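You operate a simulated robot arm through the tools that you are given. There is no shell and no other tool. Be economical: measure what you need, move in short steps, check, and stop when the job is done.

Carry out the task below with a simulated robot arm. There is one attempt and no reset: what you move stays moved.

## Task
Pump 90 ml of cleaner into the steel beaker and stand it on the green tray.
Fine: move the short jug along its shelf to make room; spill none.

The check looks at the end state, three seconds after you hand in, the way a careful person would. Anything else that was tipped, shoved, dropped, spilled or broken makes it a failure.

## Robot
A 6-joint arm with a two-finger parallel gripper, fixed in place. Base frame: the origin is at the foot of the arm, x ahead of it, y to its left, z up. Units: mm, degrees, N and s.
Its first joint turns from -66.0 to 66.0 degrees. Payload 2.7 kg.
The TCP is the grasp point between the finger pads, 23 mm short of the fingertips. In the tool frame z runs along the fingers and y along their closing line. The gripper opens to 94 mm. The fingers are 38 mm wide and 10 mm thick; the gripper's body (54 by 96 mm) begins 39 mm behind the TCP.
Orientation is that of the tool frame in the base frame, as a unit quaternion [x, y, z, w]. With the fingers straight down and closing along the base's y, the tool's x points along the base's -x, its y along +y and its z along -z.

## Interface
- The arm moves only by the tool move_arm. Its argument "targets" is a list of rows, each an object of numbers (a shift or turn left out is 0, a gripper value left out holds the last): "dx", "dy", "dz": the shift along the tool's x, y, z in mm; "wx", "wy", "wz": the turn, a rotation vector about the tool's x, y, z in degrees; "fingers": the opening in per cent of the stroke, from 0 (shut) to 100 (fully open). In form: [{"dx": .., "dy": .., "dz": .., "wx": .., "wy": .., "wz": .., "fingers": ..}, ...]. A call has 1 to 20 rows; each row shifts and turns the commanded pose from where the row before left it, along the tool's axes as they then stand. Rows are played at 5 a second. More than 50 mm and 8.6 degrees between two rows, or a gripper value outside its range, and nothing of the call is played. A pose out of reach is approached as far as the arm can. The call stops where the force on the tool passes 40 N (or 10 N more than at its start, if that is more) or the arm is blocked; 0.2 s more then pass. The fingers move at their own pace (about 45 mm/s each) and stop on an object; they squeeze with about 21 N. The grip force told is the motor's: it shows also when the fingers shut on nothing. Time passes only in rows, and 0.2 s behind the last, so rows that do not move let the fingers close. The reply holds the time, the measured pose of the TCP, the force on the tool along the base axes, the opening and the grip force, in the units named above and with some noise.
- Cameras (640 x 400 px; columns grow to the right, rows downward): "scene" is fixed at [96.5, -454.3, 1410.7]; the picture's right is [0.53, -0.85, 0.00], its down [-0.45, -0.27, -0.85] and it looks along [0.73, 0.45, -0.52] (base axes); focal length 249 px, centre (320, 200). "wrist" rides on the gripper at [86, 16, -75] in the tool frame; the picture's right is [-0.18, 0.98, 0.00], its down [-0.58, -0.11, -0.81] and it looks along [-0.79, -0.15, 0.59] (tool axes); focal length 243 px, centre (320, 200). There is no depth. A picture from a camera that has moved, and an enlarged one, comes with that camera's place and axes in the base frame and with its lens.
- grab_frame(camera): a new picture of that camera. It takes no simulated time.
- inspect(camera, box): a new picture of the part [left, top, right, bottom] of that camera's present view, enlarged. It takes no simulated time.
- job_done(): hands the job in; it is judged then, once.

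Go step by step. Nothing tells you positions but the pictures and the camera data: compare them with the known pose of the tool, close in by small moves and look again before you grip or let go. The budget is 120 turns and 68 pictures, counting those below and the enlarged ones. Unless the task says otherwise, let go and move clear before handing in, and close with one line.

The tools are called by a JSON object that holds its "fn" and its "kwargs". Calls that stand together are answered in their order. move_arm: Moves the arm, as the interface text tells. Its arguments: {"type":"object","properties":{"targets":{"type":"array","items":{"type":"object","properties":{"dx":{"type":"number"},"dy":{"type":"number"},"dz":{"type":"number"},"wx":{"type":"number"},"wy":{"type":"number"},"wz":{"type":"number"},"fingers":{"type":"number"}}}}},"required":["targets"]} The other tools are called the same way: grab_frame (camera) takes a picture; inspect (camera, box) takes an enlarged picture of a part of a camera's view; job_done () hands the job in.

At the start:

```text
time_s: 0.0
eef_pos: [355.1, -53.3, 1304.4]
orientation: [0.0, 1.0, -0.001, 0.001]
ft_force: [-0.4, 0.0, 0.4]
opening: 94.2
finger_force: 0.0
```

scene: 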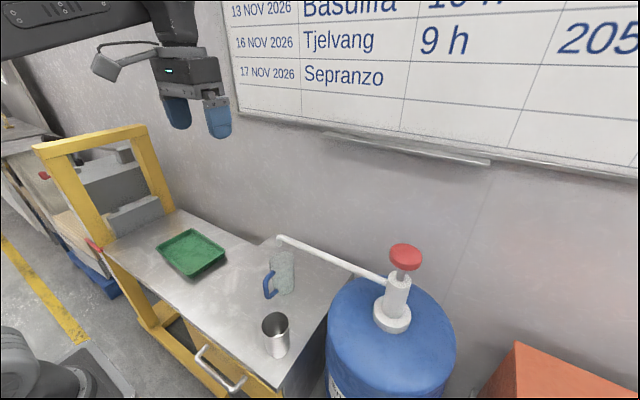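
wrist: 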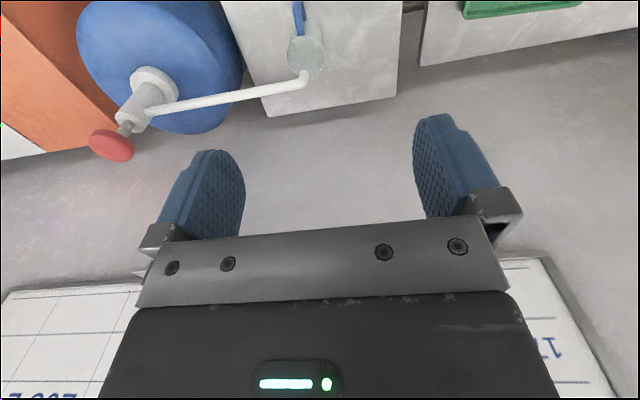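

I see a drum with a red-topped pump whose spout ends over a jug with a blue handle, a steel beaker near the front, and a green tray. I'll look closer first.

{"fn": "inspect", "kwargs": {"camera": "scene", "box": [220, 200, 460, 400]}}

{"fn": "inspect", "kwargs": {"camera": "scene", "box": [20, 110, 260, 310]}}

{"fn": "inspect", "kwargs": {"camera": "wrist", "box": [60, 0, 420, 180]}}

{"fn": "inspect", "kwargs": {"camera": "scene", "box": [220, 0, 640, 180]}}

```text
2.00 times, centred on (340, 300) of scene
camera zoom: at [96.5, -454.3, 1410.7], right [0.53, -0.85, 0.0], down [-0.45, -0.27, -0.85], along [0.73, 0.45, -0.52], focal length 498 px, centre (280, 0)
```

zoom: 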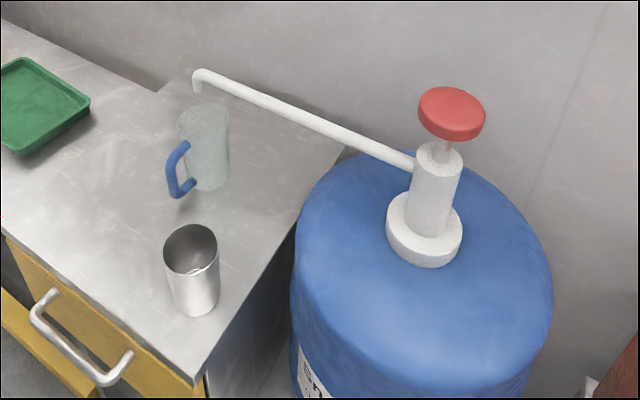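

```text
2.00 times, centred on (140, 210) of scene
camera zoom: at [96.5, -454.3, 1410.7], right [0.53, -0.85, 0.0], down [-0.45, -0.27, -0.85], along [0.73, 0.45, -0.52], focal length 498 px, centre (680, 180)
```

zoom: 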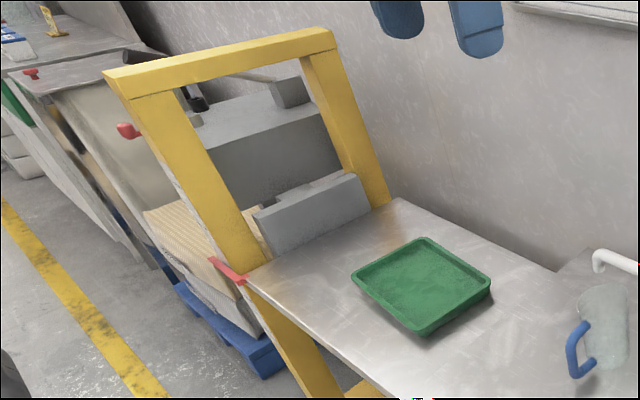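

```text
1.78 times, centred on (240, 90) of wrist
camera zoom: at [267.0, -36.6, 1378.0], right [0.18, 0.98, 0.0], down [0.58, -0.11, 0.81], along [0.79, -0.15, -0.59], focal length 431 px, centre (462, 396)
```

zoom: 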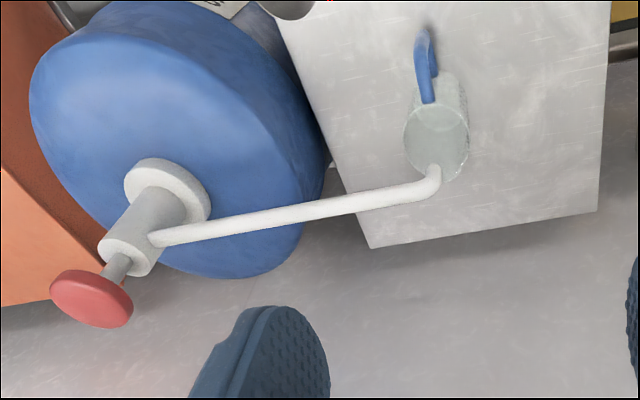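

```text
1.52 times, centred on (430, 90) of scene
camera zoom: at [96.5, -454.3, 1410.7], right [0.53, -0.85, 0.0], down [-0.45, -0.27, -0.85], along [0.73, 0.45, -0.52], focal length 380 px, centre (152, 368)
```

zoom: 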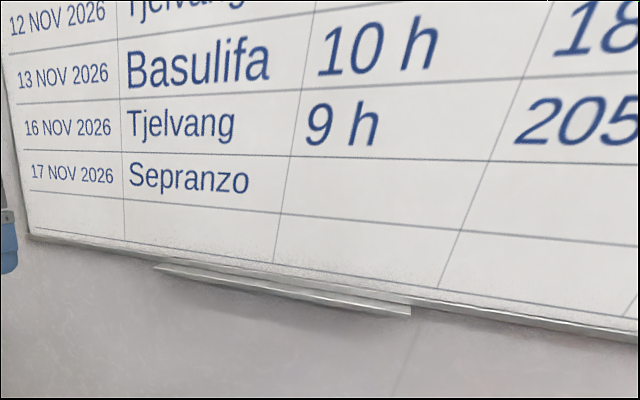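

The jug seems to stand on a raised shelf, so I need a steeper view. I'll tilt the gripper back high above everything and look.

{"fn": "move_arm", "kwargs": {"targets": [{"wy": 8}, {"wy": 8}, {"wy": 8}, {"wy": 8}, {}]}}

{"fn": "grab_frame", "kwargs": {"camera": "wrist"}}

```text
time_s: 1.2
eef_pos: [326.1, -55.2, 1201.0]
orientation: [-0.001, 0.961, 0.0, -0.275]
ft_force: [0.0, -0.2, -0.8]
opening: 93.8
finger_force: 0.0
out of reach, approached as far as the arm can: row 2, 3, 4
```

```text
61 pictures are left
camera wrist: at [290.4, -38.8, 1309.7], right [0.15, 0.98, -0.1], down [0.92, -0.11, 0.38], along [0.36, -0.15, -0.92], focal length 243 px, centre (320, 200)
```

wrist: 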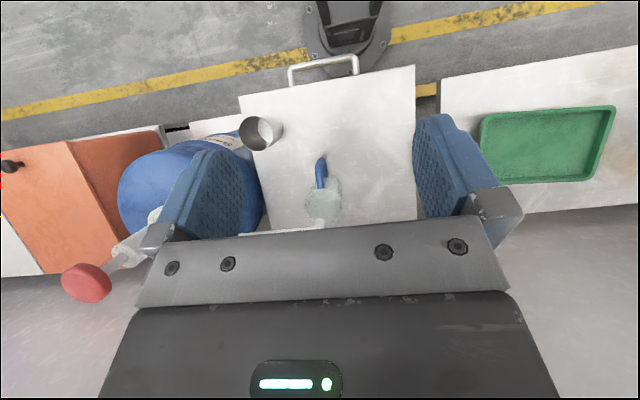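

The beaker and jug share one cabinet; the tray is on a separate table beside it. I'll look for the drum label and details.

{"fn": "inspect", "kwargs": {"camera": "wrist", "box": [100, 60, 420, 260]}}

{"fn": "inspect", "kwargs": {"camera": "scene", "box": [300, 340, 380, 400]}}

{"fn": "inspect", "kwargs": {"camera": "wrist", "box": [180, 110, 280, 170]}}

```text
2.00 times, centred on (260, 160) of wrist
camera zoom: at [290.4, -38.8, 1309.7], right [0.15, 0.98, -0.1], down [0.92, -0.11, 0.38], along [0.36, -0.15, -0.92], focal length 485 px, centre (440, 280)
```

zoom: 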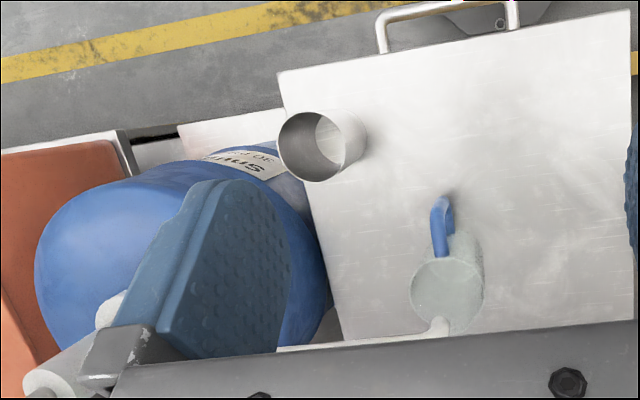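

```text
6.67 times, centred on (340, 370) of scene
camera zoom: at [96.5, -454.3, 1410.7], right [0.53, -0.85, 0.0], down [-0.45, -0.27, -0.85], along [0.73, 0.45, -0.52], focal length 1661 px, centre (187, -933)
```

zoom: 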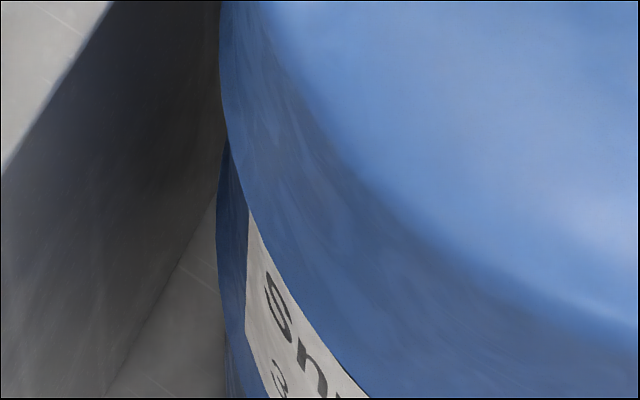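

```text
6.40 times, centred on (230, 140) of wrist
camera zoom: at [290.4, -38.8, 1309.7], right [0.15, 0.98, -0.1], down [0.92, -0.11, 0.38], along [0.36, -0.15, -0.92], focal length 1553 px, centre (896, 584)
```

zoom: 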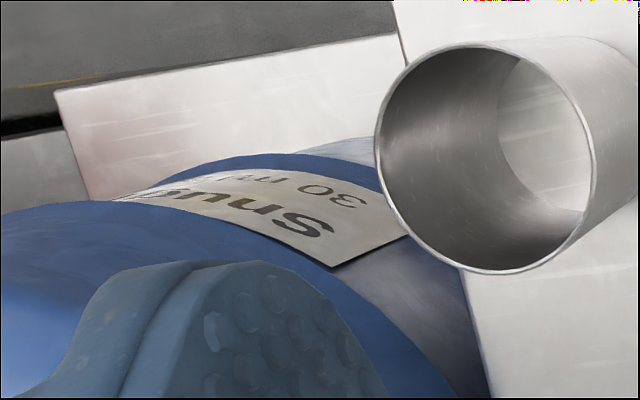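

Label reads something like "Snus… 30 ml …", and the beaker is about 60 mm wide at (320, −200) with its base near z≈793. The knob is near (462, −411, 1087), the spout tip near (463, −99, 970) and the tray near (455, 408). I'll swing the wrist camera to read the label.

{"fn": "move_arm", "kwargs": {"targets": [{"wy": -8}, {"wy": -8}, {"wy": -8}, {"wy": -8}, {"dz": 45, "dx": 25, "dy": -20}, {"dz": 45, "dx": 25, "dy": -20}, {"dz": 45, "dx": 25, "dy": -20}, {"dz": 45, "dx": 25, "dy": -20}, {"dz": 45, "wz": 8}, {"dz": 30, "wz": 8}, {"wz": 8}, {"wz": 8}, {"wz": 8}, {}]}}

{"fn": "grab_frame", "kwargs": {"camera": "wrist"}}

```text
refused: row 5 steps farther than a row can; nothing moved
```

```text
57 pictures are left
camera wrist: at [290.4, -38.8, 1309.7], right [0.15, 0.98, -0.1], down [0.92, -0.11, 0.38], along [0.36, -0.15, -0.92], focal length 243 px, centre (320, 200)
```

wrist: 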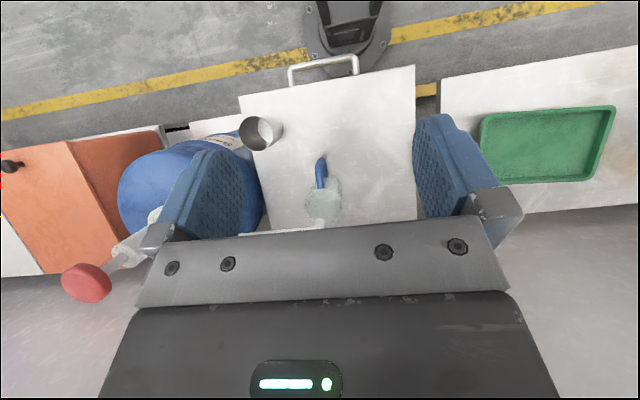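

The step was too long, so I'll send it with smaller rows.

{"fn": "move_arm", "kwargs": {"targets": [{"wy": -8}, {"wy": -8}, {"wy": -8}, {"wy": -8}, {"dz": 35, "dx": 20, "dy": -18}, {"dz": 35, "dx": 20, "dy": -18}, {"dz": 35, "dx": 20, "dy": -18}, {"dz": 35, "dx": 20, "dy": -18}, {"dz": 35, "dx": 20, "dy": -18}, {"dz": 35, "wz": 8}, {"dz": 35, "wz": 8}, {"dz": 35, "wz": 8}, {"wz": 8}, {"wz": 8}, {}]}}

{"fn": "grab_frame", "kwargs": {"camera": "wrist"}}

```text
time_s: 4.4
eef_pos: [226.6, -144.7, 922.9]
orientation: [0.342, 0.94, 0.001, 0.001]
ft_force: [-0.3, -0.7, 0.3]
opening: 94.3
finger_force: 0.1
```

```text
56 pictures are left
camera wrist: at [169.0, -77.5, 996.4], right [0.77, 0.63, 0.0], down [0.37, -0.46, 0.81], along [0.51, -0.62, -0.59], focal length 243 px, centre (320, 200)
```

wrist: 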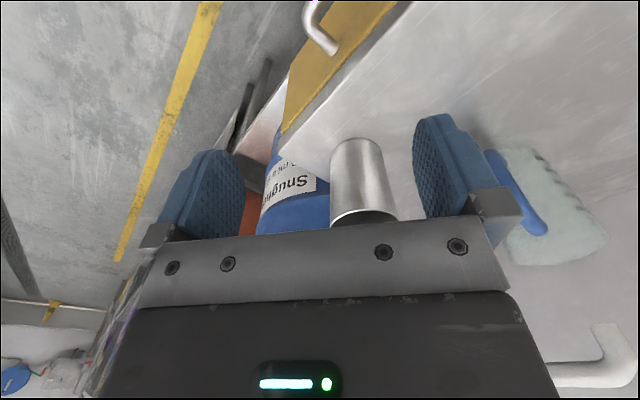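

Label is partly hidden by the beaker. I'll shift sideways.

{"fn": "move_arm", "kwargs": {"targets": [{"dz": -40}, {"dx": -22, "dy": -27}, {"dx": -22, "dy": -27}, {}]}}

{"fn": "grab_frame", "kwargs": {"camera": "wrist"}}

```text
time_s: 5.4
eef_pos: [226.3, -214.2, 962.2]
orientation: [0.341, 0.94, 0.0, 0.0]
ft_force: [1.2, 0.1, -0.3]
opening: 94.0
finger_force: 0.1
```

```text
55 pictures are left
camera wrist: at [168.8, -146.3, 1035.8], right [0.77, 0.64, 0.0], down [0.38, -0.46, 0.81], along [0.51, -0.62, -0.59], focal length 243 px, centre (320, 200)
```

wrist: 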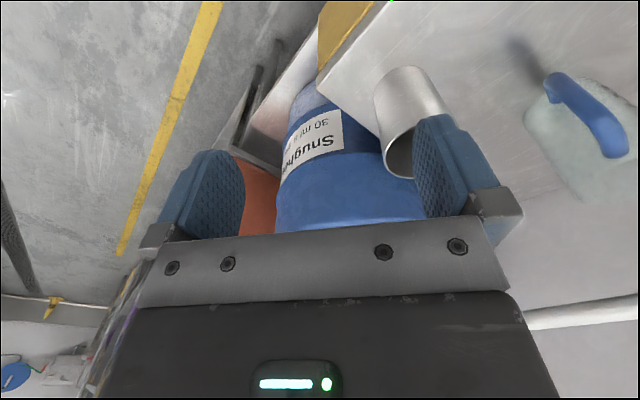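

{"fn": "move_arm", "kwargs": {"targets": [{"dx": -26, "dy": -31}, {"dx": -26, "dy": -31}, {"wz": -8}, {"wz": -8}, {}]}}

{"fn": "inspect", "kwargs": {"camera": "wrist", "box": [220, 40, 460, 190]}}

```text
time_s: 6.6
eef_pos: [225.6, -295.5, 961.2]
orientation: [0.206, 0.979, 0.0, 0.0]
ft_force: [-0.1, -0.2, 0.6]
opening: 94.1
finger_force: 0.0
```

```text
2.67 times, centred on (340, 115) of wrist
camera zoom: at [150.6, -246.1, 1035.1], right [0.57, 0.82, 0.0], down [0.49, -0.34, 0.81], along [0.67, -0.46, -0.59], focal length 647 px, centre (267, 427)
```

zoom: 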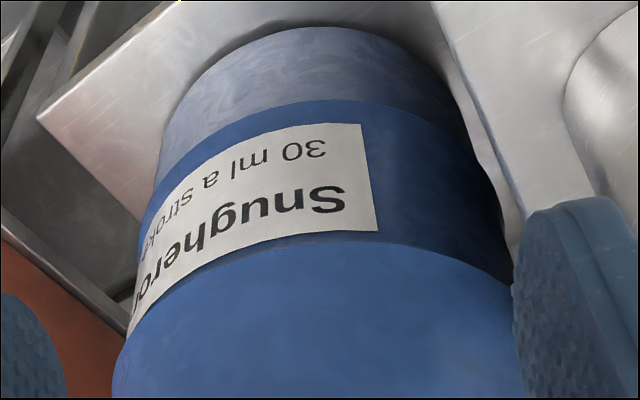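

It says 30 ml a stroke, so three full strokes. Now I'll take an upright view of the jug and spout from closer to fix their positions.

{"fn": "move_arm", "kwargs": {"targets": [{"dz": -45}, {"dz": -45}, {"wz": -8}, {"wz": -8}, {"wz": -8}, {"dy": 45}, {"dy": 45}, {"dy": 45}, {"dy": 40}, {"dx": -40, "fingers": 0}, {}, {}]}}

{"fn": "grab_frame", "kwargs": {"camera": "wrist"}}

{"fn": "inspect", "kwargs": {"camera": "scene", "box": [230, 220, 340, 300]}}

```text
time_s: 9.2
eef_pos: [264.8, -121.2, 1054.8]
orientation: [-0.001, 1.0, 0.001, 0.001]
ft_force: [-0.7, 0.2, 0.2]
opening: 23.3
finger_force: 0.1
```

```text
53 pictures are left
camera wrist: at [177.7, -105.8, 1128.0], right [0.18, 0.98, 0.0], down [0.58, -0.11, 0.81], along [0.79, -0.15, -0.59], focal length 243 px, centre (320, 200)
```

wrist: 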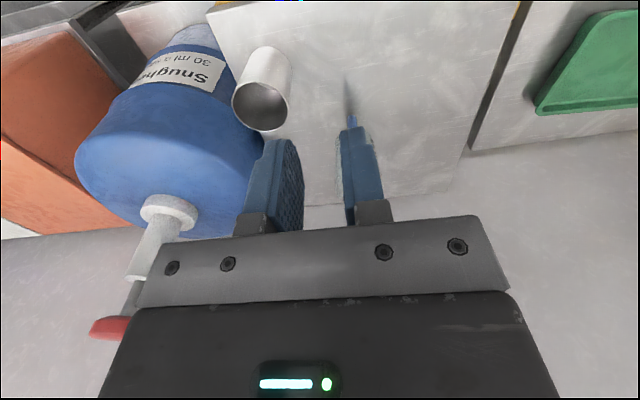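

```text
5.00 times, centred on (285, 260) of scene
camera zoom: at [96.5, -454.3, 1410.7], right [0.53, -0.85, 0.0], down [-0.45, -0.27, -0.85], along [0.73, 0.45, -0.52], focal length 1246 px, centre (495, -100)
```

zoom: 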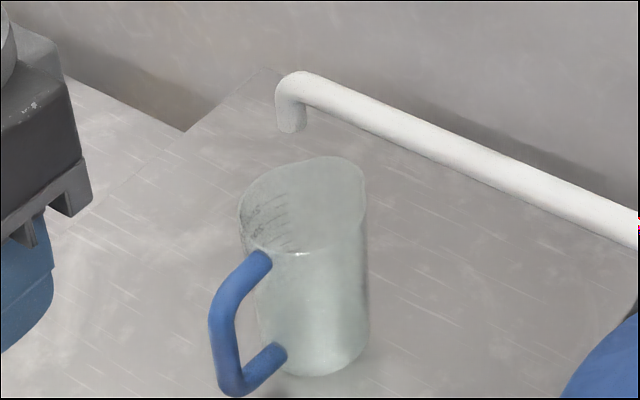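

{"fn": "move_arm", "kwargs": {"targets": [{"dy": 45}, {"dy": 45}, {"dy": 30, "fingers": 0}, {}]}}

{"fn": "grab_frame", "kwargs": {"camera": "wrist"}}

{"fn": "inspect", "kwargs": {"camera": "scene", "box": [230, 220, 340, 300]}}

```text
time_s: 10.2
eef_pos: [264.6, -0.7, 1050.9]
orientation: [-0.001, 1.0, 0.001, 0.001]
ft_force: [-0.3, -0.4, -0.5]
opening: 0.1
finger_force: 21.0
```

```text
51 pictures are left
camera wrist: at [176.3, 15.6, 1125.1], right [0.18, 0.98, 0.0], down [0.58, -0.11, 0.81], along [0.79, -0.15, -0.59], focal length 243 px, centre (320, 200)
```

wrist: 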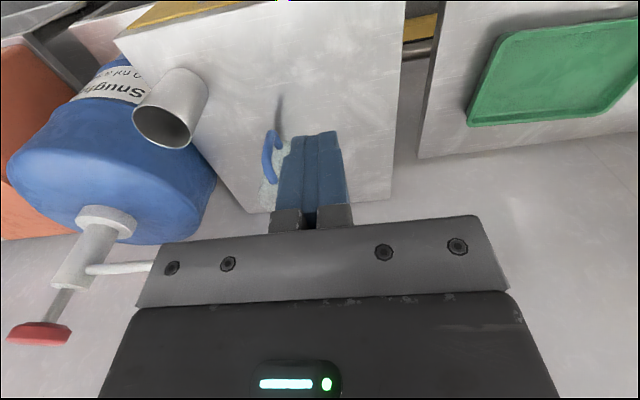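

```text
5.00 times, centred on (285, 260) of scene
camera zoom: at [96.5, -454.3, 1410.7], right [0.53, -0.85, 0.0], down [-0.45, -0.27, -0.85], along [0.73, 0.45, -0.52], focal length 1246 px, centre (495, -100)
```

zoom: 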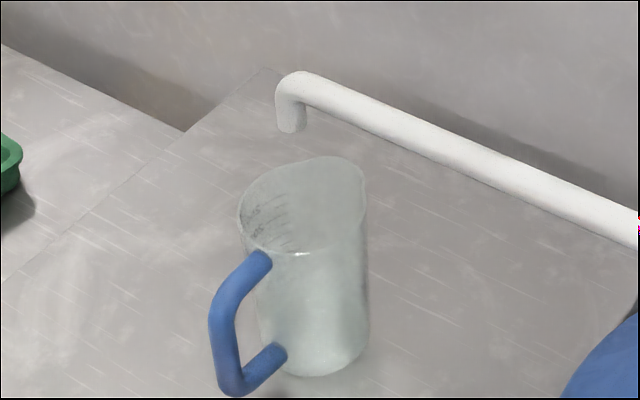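

The jug is empty, at about (471, −91), rim z≈901; the spout tip is at about (465, −102, 958). I plan to push it low with the outer face of an open finger, so I'm checking the finger and bracket shape first.

{"fn": "move_arm", "kwargs": {"targets": [{"fingers": 100}, {}, {}, {}, {}, {}]}}

{"fn": "inspect", "kwargs": {"camera": "scene", "box": [80, 150, 280, 275]}}

```text
time_s: 11.6
eef_pos: [264.7, -1.2, 1051.5]
orientation: [-0.002, 1.0, 0.0, 0.001]
ft_force: [-0.4, 2.0, 0.3]
opening: 94.1
finger_force: 0.1
```

```text
3.20 times, centred on (180, 212) of scene
camera zoom: at [96.5, -454.3, 1410.7], right [0.53, -0.85, 0.0], down [-0.45, -0.27, -0.85], along [0.73, 0.45, -0.52], focal length 797 px, centre (768, 160)
```

zoom: 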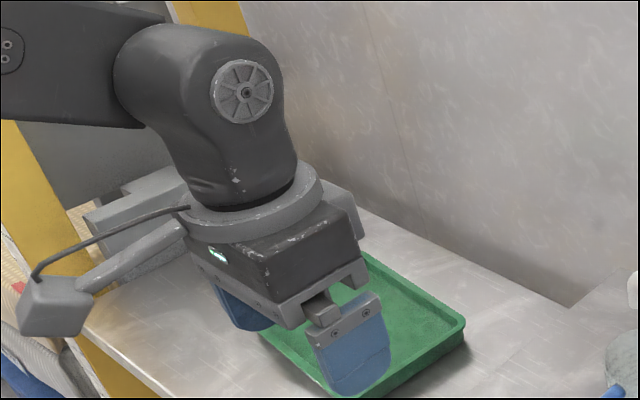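

The finger plate is flush, but the camera box would hit the beaker during the push. So I'll first park the beaker at the front-left of the cabinet, starting by moving above it.

{"fn": "move_arm", "kwargs": {"targets": [{"dy": -45}, {"dy": -45}, {"dy": -45}, {"dy": -45}, {"dx": -40, "dy": -20}, {"dx": -13, "dz": 40}, {"dz": 40}, {}]}}

{"fn": "inspect", "kwargs": {"camera": "scene", "box": [200, 240, 360, 360]}}

{"fn": "grab_frame", "kwargs": {"camera": "wrist"}}

```text
time_s: 13.4
eef_pos: [317.1, -199.2, 972.4]
orientation: [-0.001, 1.0, 0.0, 0.0]
ft_force: [-0.6, -0.6, -0.6]
opening: 94.2
finger_force: 0.1
```

```text
3.33 times, centred on (280, 300) of scene
camera zoom: at [96.5, -454.3, 1410.7], right [0.53, -0.85, 0.0], down [-0.45, -0.27, -0.85], along [0.73, 0.45, -0.52], focal length 831 px, centre (453, -133)
```

zoom: 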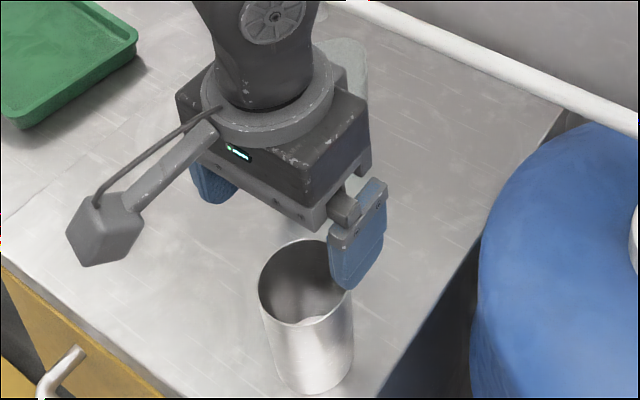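

```text
47 pictures are left
camera wrist: at [229.3, -183.2, 1046.2], right [0.18, 0.98, 0.0], down [0.58, -0.11, 0.81], along [0.79, -0.15, -0.59], focal length 243 px, centre (320, 200)
```

wrist: 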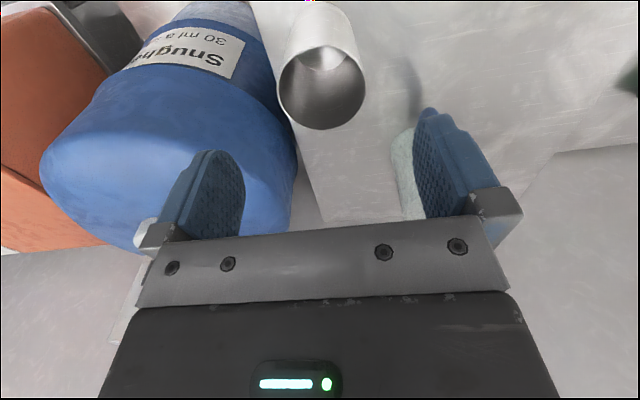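

The beaker axis is at about (315, −198), right under the TCP. I'll descend so the fingers straddle its upper wall, and close.

{"fn": "move_arm", "kwargs": {"targets": [{"dz": 35}, {"dz": 35}, {"dz": 20}, {"dz": 10}, {}]}}

{"fn": "inspect", "kwargs": {"camera": "scene", "box": [200, 240, 360, 360]}}

```text
time_s: 14.6
eef_pos: [317.2, -200.1, 871.9]
orientation: [-0.002, 1.0, 0.0, 0.001]
ft_force: [-0.6, 0.4, 0.6]
opening: 94.2
finger_force: 0.0
```

```text
3.33 times, centred on (280, 300) of scene
camera zoom: at [96.5, -454.3, 1410.7], right [0.53, -0.85, 0.0], down [-0.45, -0.27, -0.85], along [0.73, 0.45, -0.52], focal length 831 px, centre (453, -133)
```

zoom: 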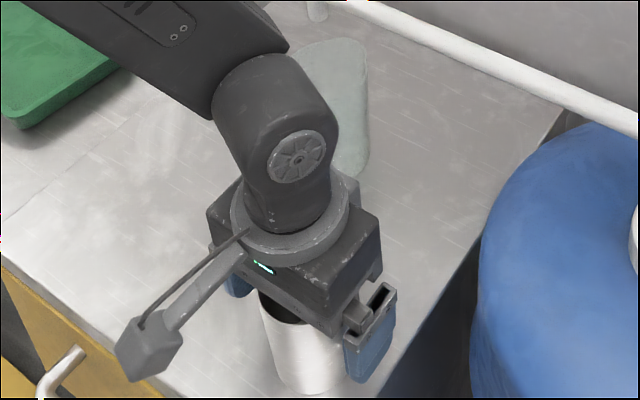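

{"fn": "move_arm", "kwargs": {"targets": [{"fingers": 0}, {}, {}, {}, {}, {}]}}

```text
time_s: 16.0
eef_pos: [317.8, -200.5, 872.7]
orientation: [0.0, 1.0, 0.0, 0.0]
ft_force: [0.1, 0.1, -0.6]
opening: 70.3
finger_force: 20.7
```

The opening stopped at 70 mm, wider than I estimated. I'll look before lifting.

{"fn": "inspect", "kwargs": {"camera": "scene", "box": [230, 290, 330, 360]}}

{"fn": "grab_frame", "kwargs": {"camera": "wrist"}}

```text
5.71 times, centred on (280, 325) of scene
camera zoom: at [96.5, -454.3, 1410.7], right [0.53, -0.85, 0.0], down [-0.45, -0.27, -0.85], along [0.73, 0.45, -0.52], focal length 1424 px, centre (549, -514)
```

zoom: 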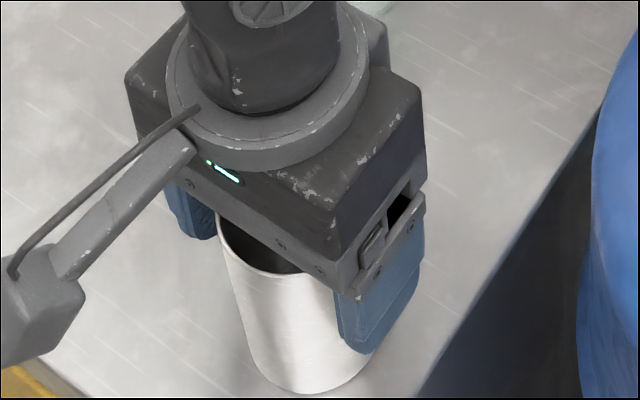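

```text
44 pictures are left
camera wrist: at [229.8, -184.8, 946.0], right [0.18, 0.98, 0.0], down [0.58, -0.11, 0.81], along [0.79, -0.15, -0.59], focal length 243 px, centre (320, 200)
```

wrist: 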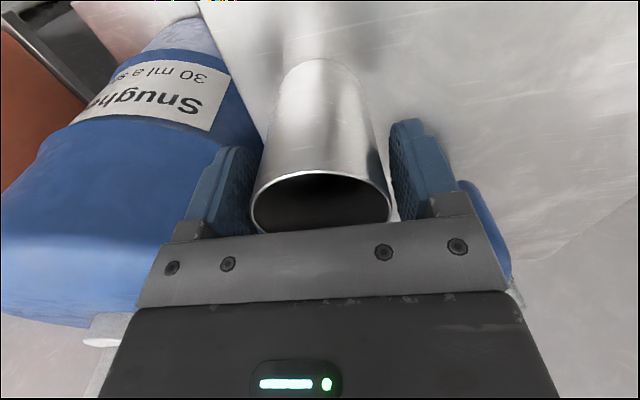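

The fingers are on the beaker's wall. I'll lift it slightly and check.

{"fn": "move_arm", "kwargs": {"targets": [{"dz": -10}, {"dz": -20}, {"dz": -30}, {}]}}

{"fn": "inspect", "kwargs": {"camera": "scene", "box": [200, 240, 360, 360]}}

```text
time_s: 17.0
eef_pos: [318.6, -201.2, 932.2]
orientation: [-0.001, 1.0, 0.0, 0.0]
ft_force: [-0.8, 1.0, -0.6]
opening: 70.3
finger_force: 20.6
```

```text
3.33 times, centred on (280, 300) of scene
camera zoom: at [96.5, -454.3, 1410.7], right [0.53, -0.85, 0.0], down [-0.45, -0.27, -0.85], along [0.73, 0.45, -0.52], focal length 831 px, centre (453, -133)
```

zoom: 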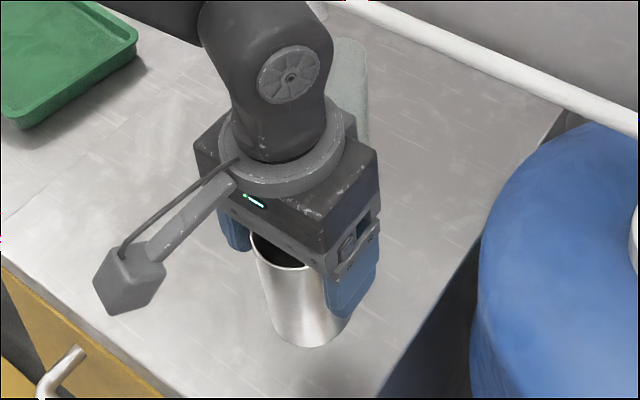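

It's held and upright. I'll carry it left to the parking spot and set it down at the same height as it was picked.

{"fn": "move_arm", "kwargs": {"targets": [{"dy": 15}, {"dy": 30}, {"dy": 40}, {"dy": 40}, {"dy": 40}, {"dy": 35}, {"dy": 20}, {"dy": 5}, {}, {"dz": 25}, {"dz": 20}, {"dz": 10}, {"dz": 3}, {}]}}

{"fn": "inspect", "kwargs": {"camera": "scene", "box": [160, 200, 340, 335]}}

```text
time_s: 20.0
eef_pos: [317.7, 24.5, 873.9]
orientation: [0.0, 1.0, 0.0, 0.0]
ft_force: [-0.1, -0.4, -1.3]
opening: 70.4
finger_force: 20.9
```

```text
2.96 times, centred on (250, 268) of scene
camera zoom: at [96.5, -454.3, 1410.7], right [0.53, -0.85, 0.0], down [-0.45, -0.27, -0.85], along [0.73, 0.45, -0.52], focal length 738 px, centre (527, 0)
```

zoom: 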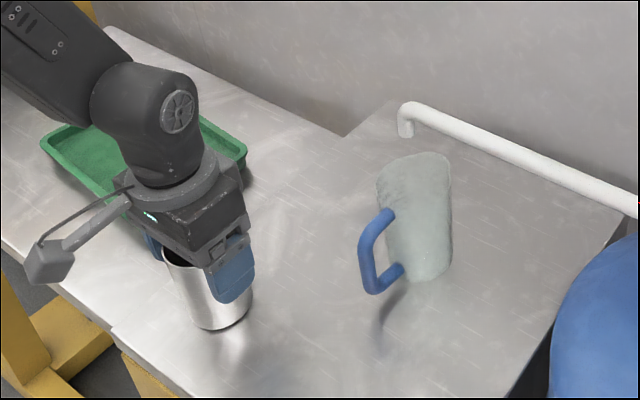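

{"fn": "move_arm", "kwargs": {"targets": [{"dz": 1}, {"dz": 1}, {}, {}]}}

```text
time_s: 21.0
eef_pos: [318.3, 25.0, 871.8]
orientation: [-0.001, 1.0, 0.0, 0.0]
ft_force: [1.1, 1.7, 2.7]
opening: 70.5
finger_force: 21.2
```

Light contact, so I'll open and rise.

{"fn": "move_arm", "kwargs": {"targets": [{"fingers": 100}, {}, {}, {}, {"dz": -30}, {"dz": -45}, {"dz": -45}, {"dz": -40}, {}]}}

{"fn": "grab_frame", "kwargs": {"camera": "wrist"}}

```text
time_s: 23.0
eef_pos: [319.2, 24.6, 1033.1]
orientation: [-0.001, 1.0, 0.0, 0.0]
ft_force: [0.5, -0.1, -0.3]
opening: 93.6
finger_force: 0.1
```

```text
41 pictures are left
camera wrist: at [230.8, 40.6, 1107.2], right [0.18, 0.98, 0.0], down [0.58, -0.11, 0.81], along [0.79, -0.15, -0.59], focal length 243 px, centre (320, 200)
```

wrist: 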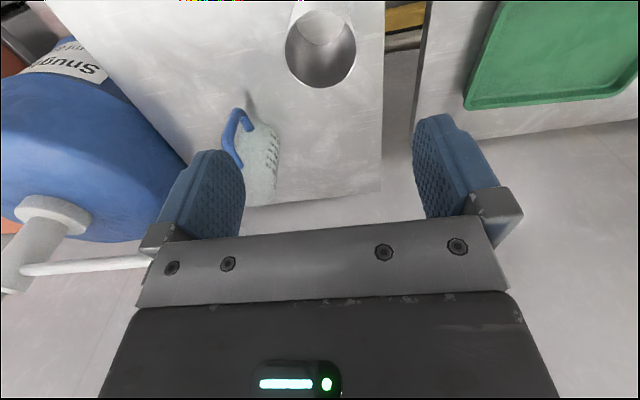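

The beaker is parked at (320, 25). Now I'll tilt the tool forward 40° from vertical and go to the right side of the jug, behind it.

{"fn": "move_arm", "kwargs": {"targets": [{"dy": -44}, {"dy": -44}, {"dy": -44}, {"dy": -44}, {"dy": -43}, {"wy": -8}, {"wy": -8}, {"wy": -8}, {"wy": -8}, {"wy": -8}, {}]}}

{"fn": "grab_frame", "kwargs": {"camera": "wrist"}}

```text
time_s: 25.4
eef_pos: [319.7, -195.5, 1031.4]
orientation: [0.0, 0.94, 0.0, 0.342]
ft_force: [-0.2, 0.8, 0.1]
opening: 94.1
finger_force: 0.1
```

```text
40 pictures are left
camera wrist: at [203.2, -178.2, 1033.1], right [0.14, 0.98, 0.12], down [-0.07, -0.11, 0.99], along [0.99, -0.15, 0.06], focal length 243 px, centre (320, 200)
```

wrist: 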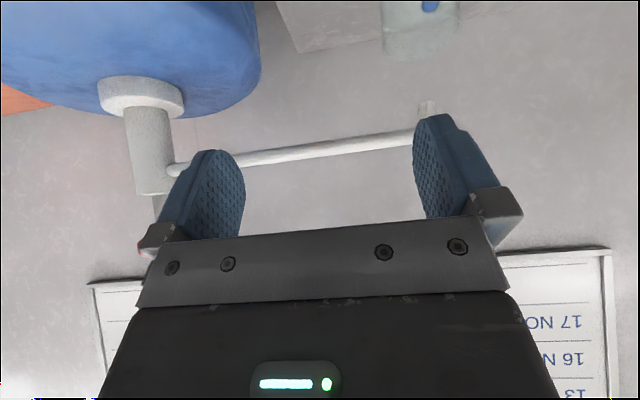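

Spout tip ≈ (465, −99, 965); jug spans y −135 to −63; the drum edge is near y −258. I'll narrow the opening slightly for clearance both sides, descend behind the jug and look.

{"fn": "move_arm", "kwargs": {"targets": [{"fingers": 89}, {"dz": 34.1, "dx": 21.9}, {"dz": 34.1, "dx": 21.9}, {"dz": 34.1, "dx": 21.9}, {"dz": 34.1, "dx": 21.9}, {"dz": 34.1, "dx": 21.9}, {}]}}

{"fn": "grab_frame", "kwargs": {"camera": "wrist"}}

{"fn": "inspect", "kwargs": {"camera": "scene", "box": [200, 220, 400, 360]}}

```text
time_s: 27.0
eef_pos: [346.8, -192.1, 830.8]
orientation: [0.001, 0.94, -0.001, 0.342]
ft_force: [-0.1, 0.2, 0.8]
opening: 83.9
finger_force: 0.1
```

```text
39 pictures are left
camera wrist: at [230.9, -175.4, 830.9], right [0.14, 0.98, 0.12], down [-0.07, -0.11, 0.99], along [0.99, -0.15, 0.06], focal length 243 px, centre (320, 200)
```

wrist: 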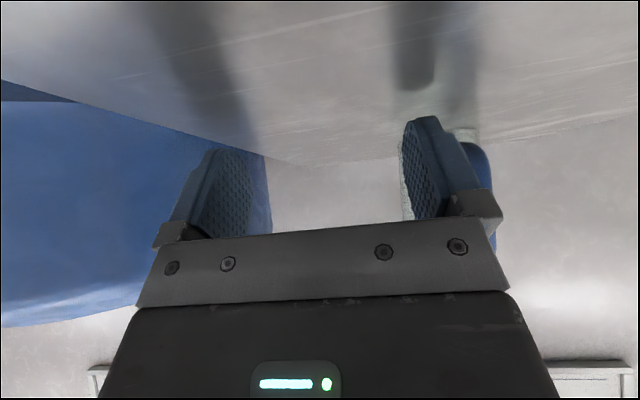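

```text
2.86 times, centred on (300, 290) of scene
camera zoom: at [96.5, -454.3, 1410.7], right [0.53, -0.85, 0.0], down [-0.45, -0.27, -0.85], along [0.73, 0.45, -0.52], focal length 712 px, centre (377, -57)
```

zoom: 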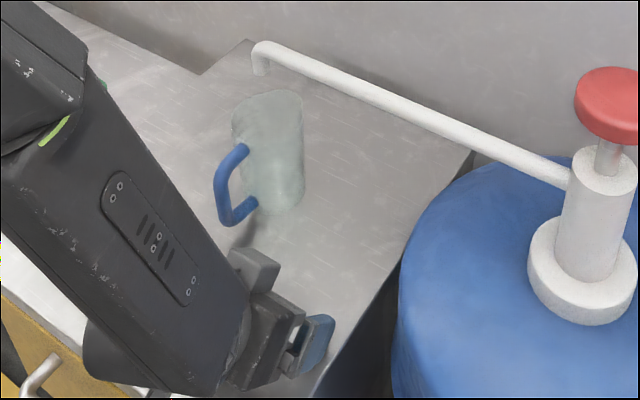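

Clearances look like about 6–10 mm either side. I'll shift 4 mm right, then advance alongside the jug in small rows.

{"fn": "move_arm", "kwargs": {"targets": [{"dy": -4}, {"dz": 12, "dx": -14.3}, {"dz": 12, "dx": -14.3}, {"dz": 12, "dx": -14.3}, {"dz": 12, "dx": -14.3}, {"dz": 12, "dx": -14.3}, {"dz": 12, "dx": -14.3}, {}]}}

{"fn": "grab_frame", "kwargs": {"camera": "wrist"}}

{"fn": "inspect", "kwargs": {"camera": "scene", "box": [200, 220, 400, 360]}}

```text
time_s: 28.8
eef_pos: [458.2, -198.8, 830.6]
orientation: [-0.001, 0.94, 0.0, 0.342]
ft_force: [0.1, -0.3, 0.1]
opening: 83.9
finger_force: 0.0
```

```text
37 pictures are left
camera wrist: at [341.8, -182.8, 830.6], right [0.14, 0.98, 0.12], down [-0.07, -0.11, 0.99], along [0.99, -0.15, 0.06], focal length 243 px, centre (320, 200)
```

wrist: 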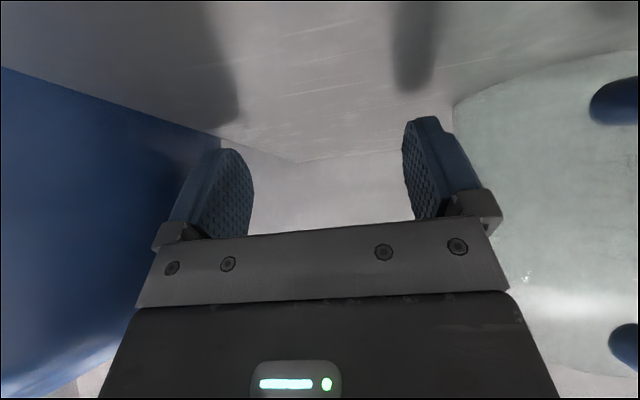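

```text
2.86 times, centred on (300, 290) of scene
camera zoom: at [96.5, -454.3, 1410.7], right [0.53, -0.85, 0.0], down [-0.45, -0.27, -0.85], along [0.73, 0.45, -0.52], focal length 712 px, centre (377, -57)
```

zoom: 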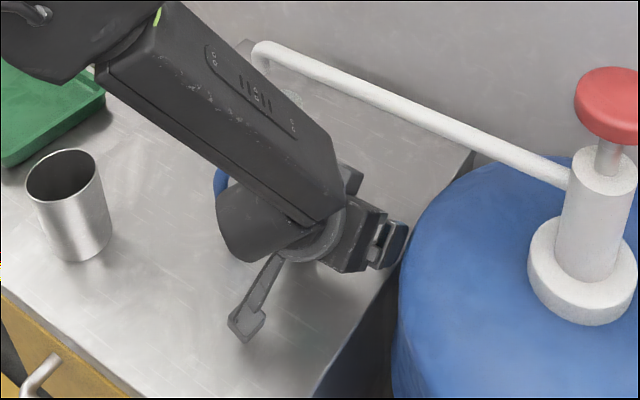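

The finger is alongside the jug, about 10 mm clear. I'll push slowly in +y.

{"fn": "move_arm", "kwargs": {"targets": [{"dy": 4}, {"dy": 4}, {"dy": 4}, {"dy": 4}, {"dy": 4}, {"dy": 4}, {"dy": 4}, {}]}}

{"fn": "grab_frame", "kwargs": {"camera": "wrist"}}

{"fn": "inspect", "kwargs": {"camera": "scene", "box": [200, 200, 400, 340]}}

```text
time_s: 30.6
eef_pos: [456.7, -168.5, 831.2]
orientation: [0.0, 0.94, 0.0, 0.342]
ft_force: [0.4, -0.5, 0.7]
opening: 83.5
finger_force: 0.1
```

```text
35 pictures are left
camera wrist: at [340.6, -153.4, 831.7], right [0.14, 0.98, 0.12], down [-0.07, -0.11, 0.99], along [0.99, -0.15, 0.06], focal length 243 px, centre (320, 200)
```

wrist: 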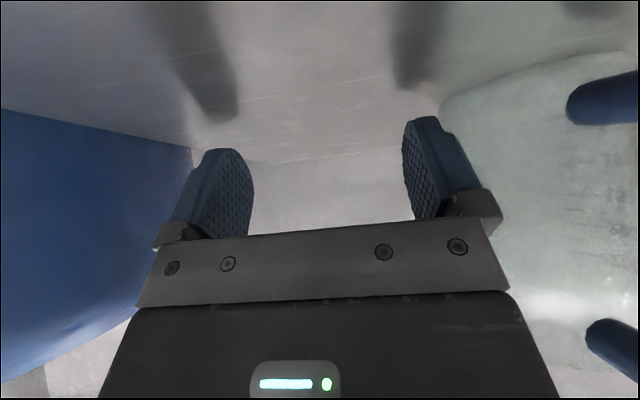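

```text
2.86 times, centred on (300, 270) of scene
camera zoom: at [96.5, -454.3, 1410.7], right [0.53, -0.85, 0.0], down [-0.45, -0.27, -0.85], along [0.73, 0.45, -0.52], focal length 712 px, centre (377, 0)
```

zoom: 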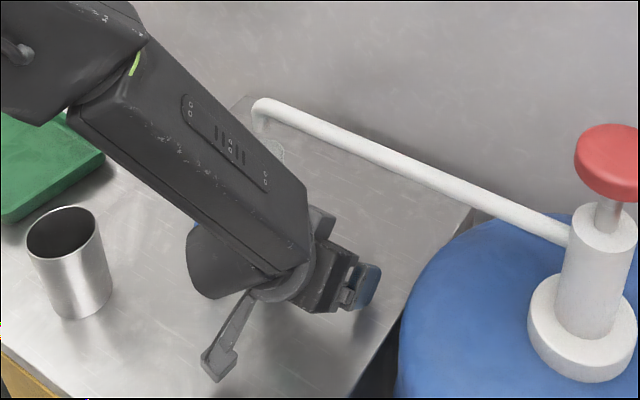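

The jug is sliding along upright with negligible force. Continuing.

{"fn": "move_arm", "kwargs": {"targets": [{"dy": 5}, {"dy": 5}, {"dy": 5}, {"dy": 5}, {"dy": 5}, {"dy": 5}, {"dy": 5}, {"dy": 5}, {"dy": 5}, {"dy": 5}, {}]}}

{"fn": "grab_frame", "kwargs": {"camera": "wrist"}}

{"fn": "inspect", "kwargs": {"camera": "scene", "box": [180, 200, 380, 340]}}

```text
time_s: 33.0
eef_pos: [455.7, -119.4, 831.2]
orientation: [0.0, 0.94, 0.0, 0.342]
ft_force: [0.1, -0.4, 0.1]
opening: 83.7
finger_force: 0.1
```

```text
33 pictures are left
camera wrist: at [340.0, -103.4, 832.1], right [0.14, 0.98, 0.12], down [-0.07, -0.11, 0.99], along [0.99, -0.15, 0.06], focal length 243 px, centre (320, 200)
```

wrist: 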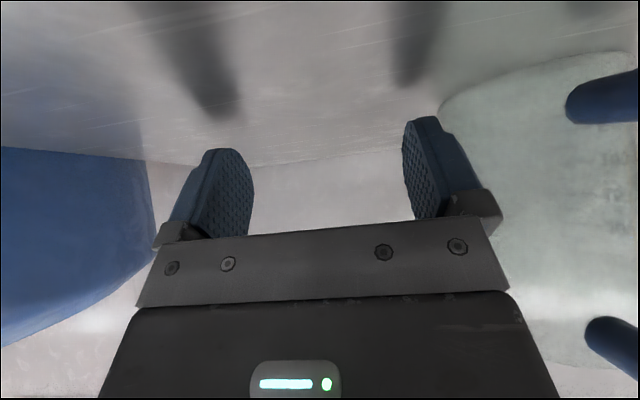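

```text
2.86 times, centred on (280, 270) of scene
camera zoom: at [96.5, -454.3, 1410.7], right [0.53, -0.85, 0.0], down [-0.45, -0.27, -0.85], along [0.73, 0.45, -0.52], focal length 712 px, centre (434, 0)
```

zoom: 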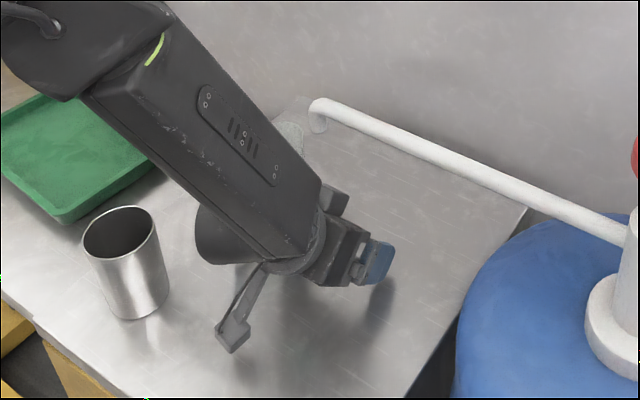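

{"fn": "move_arm", "kwargs": {"targets": [{"dy": 5}, {"dy": 5}, {"dy": 5}, {"dy": 5}, {"dy": 5}, {"dy": 5}, {"dy": 5}, {"dy": 4}, {"dy": 3}, {}]}}

{"fn": "inspect", "kwargs": {"camera": "scene", "box": [180, 200, 380, 340]}}

```text
time_s: 35.2
eef_pos: [454.2, -78.5, 832.4]
orientation: [0.0, 0.939, -0.001, 0.343]
ft_force: [-0.3, -0.5, 0.8]
opening: 83.5
finger_force: 0.1
```

```text
2.86 times, centred on (280, 270) of scene
camera zoom: at [96.5, -454.3, 1410.7], right [0.53, -0.85, 0.0], down [-0.45, -0.27, -0.85], along [0.73, 0.45, -0.52], focal length 712 px, centre (434, 0)
```

zoom: 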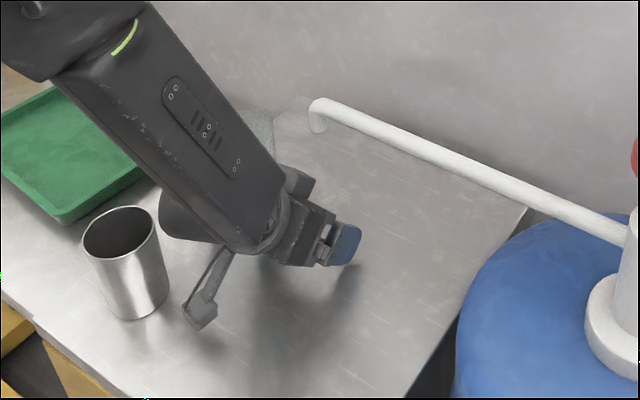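

The jug is now at about y≈+9. I'll back off to the right, retreat and rise, then look.

{"fn": "move_arm", "kwargs": {"targets": [{"dy": -10}, {"dy": -20}, {"dy": -20}, {"dz": -23.6, "dx": 28.1}, {"dz": -23.6, "dx": 28.1}, {"dz": -23.6, "dx": 28.1}, {"dz": -29, "dx": -24}, {"dz": -29, "dx": -24}, {"dz": -29, "dx": -24}, {"dz": -29, "dx": -24}, {}]}}

{"fn": "inspect", "kwargs": {"camera": "scene", "box": [180, 200, 380, 340]}}

```text
time_s: 37.6
eef_pos: [345.5, -129.1, 981.2]
orientation: [-0.001, 0.939, 0.0, 0.343]
ft_force: [0.4, 0.1, 0.5]
opening: 83.7
finger_force: 0.0
```

```text
2.86 times, centred on (280, 270) of scene
camera zoom: at [96.5, -454.3, 1410.7], right [0.53, -0.85, 0.0], down [-0.45, -0.27, -0.85], along [0.73, 0.45, -0.52], focal length 712 px, centre (434, 0)
```

zoom: 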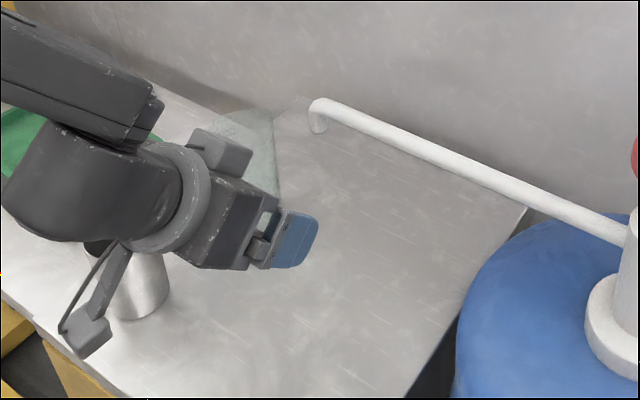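

The jug is clear of the spout. To grip the beaker at a low pitch it needs to be farther out, so I'll first re-place it from above to about (390, −99). Going back over it now.

{"fn": "move_arm", "kwargs": {"targets": [{"dz": -23, "dx": -19.3, "fingers": 100}, {"dz": -23, "dx": -19.3}, {"wy": 8}, {"wy": 8}, {"wy": 8}, {"wy": 8}, {"wy": 8}, {"dx": 13, "dy": 38}, {"dx": 13, "dy": 38}, {"dy": 39}, {"dy": 38}, {"dz": 40}, {"dz": 20}, {}]}}

{"fn": "grab_frame", "kwargs": {"camera": "wrist"}}

```text
time_s: 40.6
eef_pos: [319.4, 24.6, 981.1]
orientation: [0.0, 1.0, 0.0, 0.0]
ft_force: [-0.1, 0.6, 1.0]
opening: 94.0
finger_force: 0.0
```

```text
29 pictures are left
camera wrist: at [231.7, 40.8, 1055.4], right [0.18, 0.98, 0.0], down [0.58, -0.11, 0.81], along [0.79, -0.15, -0.59], focal length 243 px, centre (320, 200)
```

wrist: 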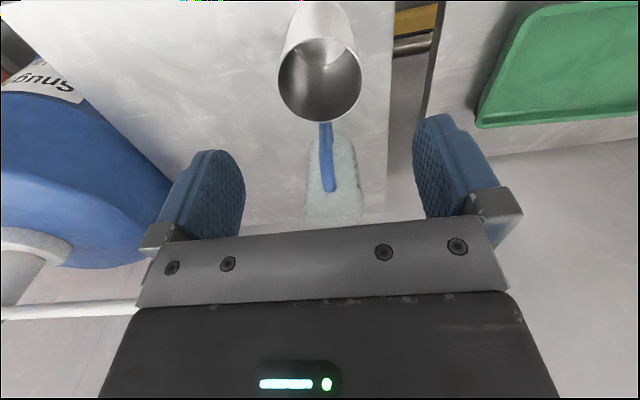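

{"fn": "move_arm", "kwargs": {"targets": [{"dz": 35}, {"dz": 35}, {"dz": 25}, {"dz": 13}, {"fingers": 0}, {}, {}, {}, {}, {"dz": -15}, {"dz": -25}, {"dz": -25}, {}]}}

```text
time_s: 43.4
eef_pos: [320.1, 24.4, 937.3]
orientation: [-0.001, 1.0, -0.001, 0.002]
ft_force: [0.0, 0.2, -0.8]
opening: 70.4
finger_force: 21.2
```

{"fn": "move_arm", "kwargs": {"targets": [{"dy": -15}, {"dy": -30}, {"dy": -35}, {"dy": -30}, {"dy": -13.5}, {"dx": -25}, {"dx": -25}, {"dx": -18}, {}, {"dz": 25}, {"dz": 20}, {"dz": 12}, {"dz": 5}, {"dz": 1.5}, {}]}}

{"fn": "inspect", "kwargs": {"camera": "scene", "box": [180, 200, 380, 340]}}

```text
time_s: 46.6
eef_pos: [386.3, -99.2, 875.8]
orientation: [-0.001, 1.0, -0.001, 0.001]
ft_force: [-0.7, 0.0, -1.0]
opening: 70.3
finger_force: 20.8
```

```text
2.86 times, centred on (280, 270) of scene
camera zoom: at [96.5, -454.3, 1410.7], right [0.53, -0.85, 0.0], down [-0.45, -0.27, -0.85], along [0.73, 0.45, -0.52], focal length 712 px, centre (434, 0)
```

zoom: 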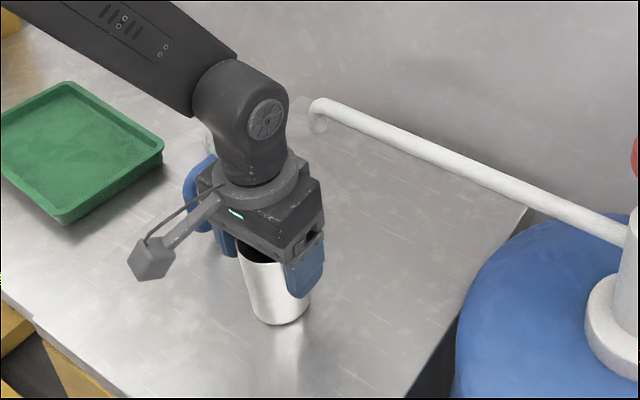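

{"fn": "move_arm", "kwargs": {"targets": [{"dz": 1}, {"dz": 1}, {"dz": 1}, {}]}}

```text
time_s: 47.6
eef_pos: [388.3, -97.9, 871.8]
orientation: [-0.001, 1.0, 0.0, 0.001]
ft_force: [-5.0, -1.5, 11.9]
opening: 70.3
finger_force: 21.1
```

{"fn": "move_arm", "kwargs": {"targets": [{"dz": -0.8}, {"fingers": 100}, {}, {}, {}, {"dz": -25}, {"dz": -40}, {"dz": -40}, {}]}}

{"fn": "inspect", "kwargs": {"camera": "scene", "box": [180, 200, 380, 340]}}

```text
time_s: 49.6
eef_pos: [388.7, -97.7, 979.1]
orientation: [-0.001, 1.0, 0.0, 0.0]
ft_force: [0.1, -0.3, 0.1]
opening: 94.1
finger_force: 0.0
```

```text
2.86 times, centred on (280, 270) of scene
camera zoom: at [96.5, -454.3, 1410.7], right [0.53, -0.85, 0.0], down [-0.45, -0.27, -0.85], along [0.73, 0.45, -0.52], focal length 712 px, centre (434, 0)
```

zoom: 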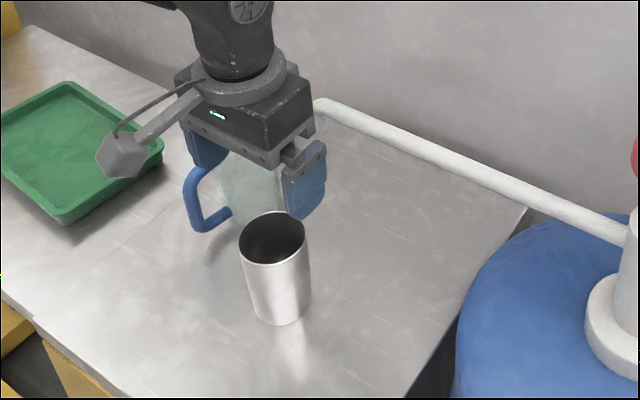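

The beaker is upright near (390, −98). I'll tilt the tool to 35° below horizontal above it.

{"fn": "move_arm", "kwargs": {"targets": [{"wy": -7}, {"wy": -8}, {"wy": -8}, {"wy": -8}, {"wy": -8}, {"wy": -8}, {"wy": -8}, {}]}}

```text
time_s: 51.4
eef_pos: [380.6, -93.2, 971.9]
orientation: [-0.002, 0.912, 0.014, 0.41]
ft_force: [0.2, 0.3, -0.5]
opening: 94.1
finger_force: 0.0
out of reach, approached as far as the arm can: row 6
```

Reach-limited to about 42° pitch, which still fits. I'll correct the small roll and move partway down to check.

{"fn": "move_arm", "kwargs": {"targets": [{"wx": 1.58, "wz": -0.46, "wy": 1.5, "dz": 6.9, "dx": -6.4, "dy": -5}, {"dz": 17, "dx": 18.2}, {"dz": 17, "dx": 18.2}, {}]}}

{"fn": "grab_frame", "kwargs": {"camera": "wrist"}}

{"fn": "inspect", "kwargs": {"camera": "scene", "box": [180, 200, 380, 340]}}

```text
time_s: 52.4
eef_pos: [387.8, -98.2, 921.1]
orientation: [-0.001, 0.917, 0.001, 0.398]
ft_force: [-0.2, 0.6, 0.2]
opening: 94.1
finger_force: 0.1
```

```text
26 pictures are left
camera wrist: at [273.8, -83.4, 909.1], right [0.12, 0.98, 0.13], down [-0.19, -0.11, 0.98], along [0.97, -0.15, 0.18], focal length 243 px, centre (320, 200)
```

wrist: 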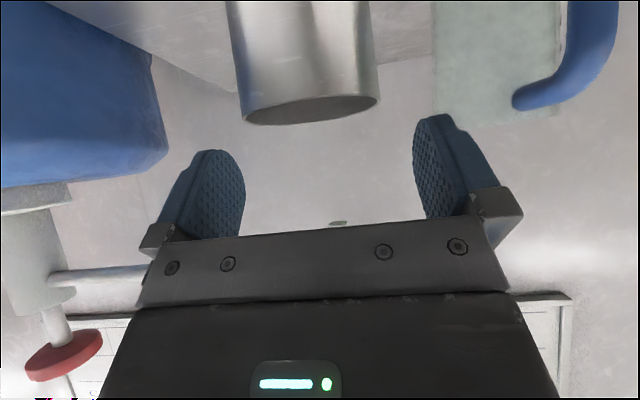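

```text
2.86 times, centred on (280, 270) of scene
camera zoom: at [96.5, -454.3, 1410.7], right [0.53, -0.85, 0.0], down [-0.45, -0.27, -0.85], along [0.73, 0.45, -0.52], focal length 712 px, centre (434, 0)
```

zoom: 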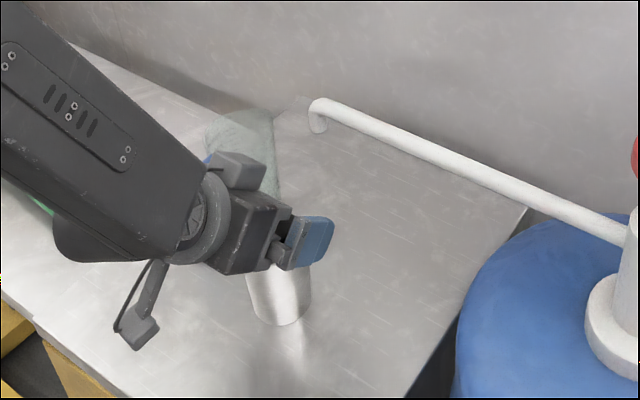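

Beaker centered between the fingers, rim z≈887. Descend to about 875 and close.

{"fn": "move_arm", "kwargs": {"targets": [{"dz": 12, "dx": 13}, {"dz": 12, "dx": 13}, {"dz": 7, "dx": 7.5}, {}, {"fingers": 0}, {}, {}, {}, {}]}}

{"fn": "grab_frame", "kwargs": {"camera": "wrist"}}

```text
time_s: 54.4
eef_pos: [390.3, -99.2, 876.3]
orientation: [-0.001, 0.917, 0.0, 0.398]
ft_force: [-0.1, -0.2, -0.1]
opening: 70.6
finger_force: 21.2
```

```text
24 pictures are left
camera wrist: at [274.9, -83.4, 863.0], right [0.12, 0.98, 0.13], down [-0.19, -0.11, 0.98], along [0.97, -0.15, 0.18], focal length 243 px, centre (320, 200)
```

wrist: 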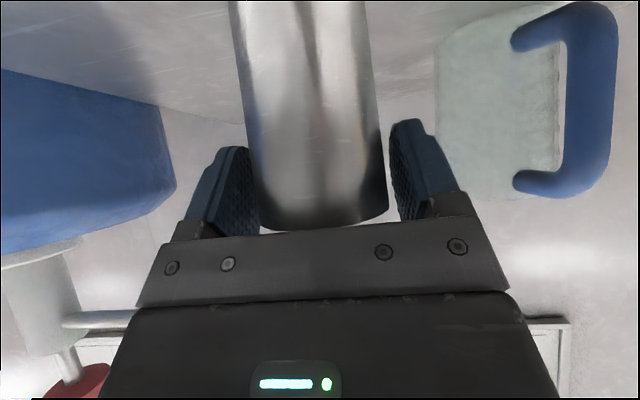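

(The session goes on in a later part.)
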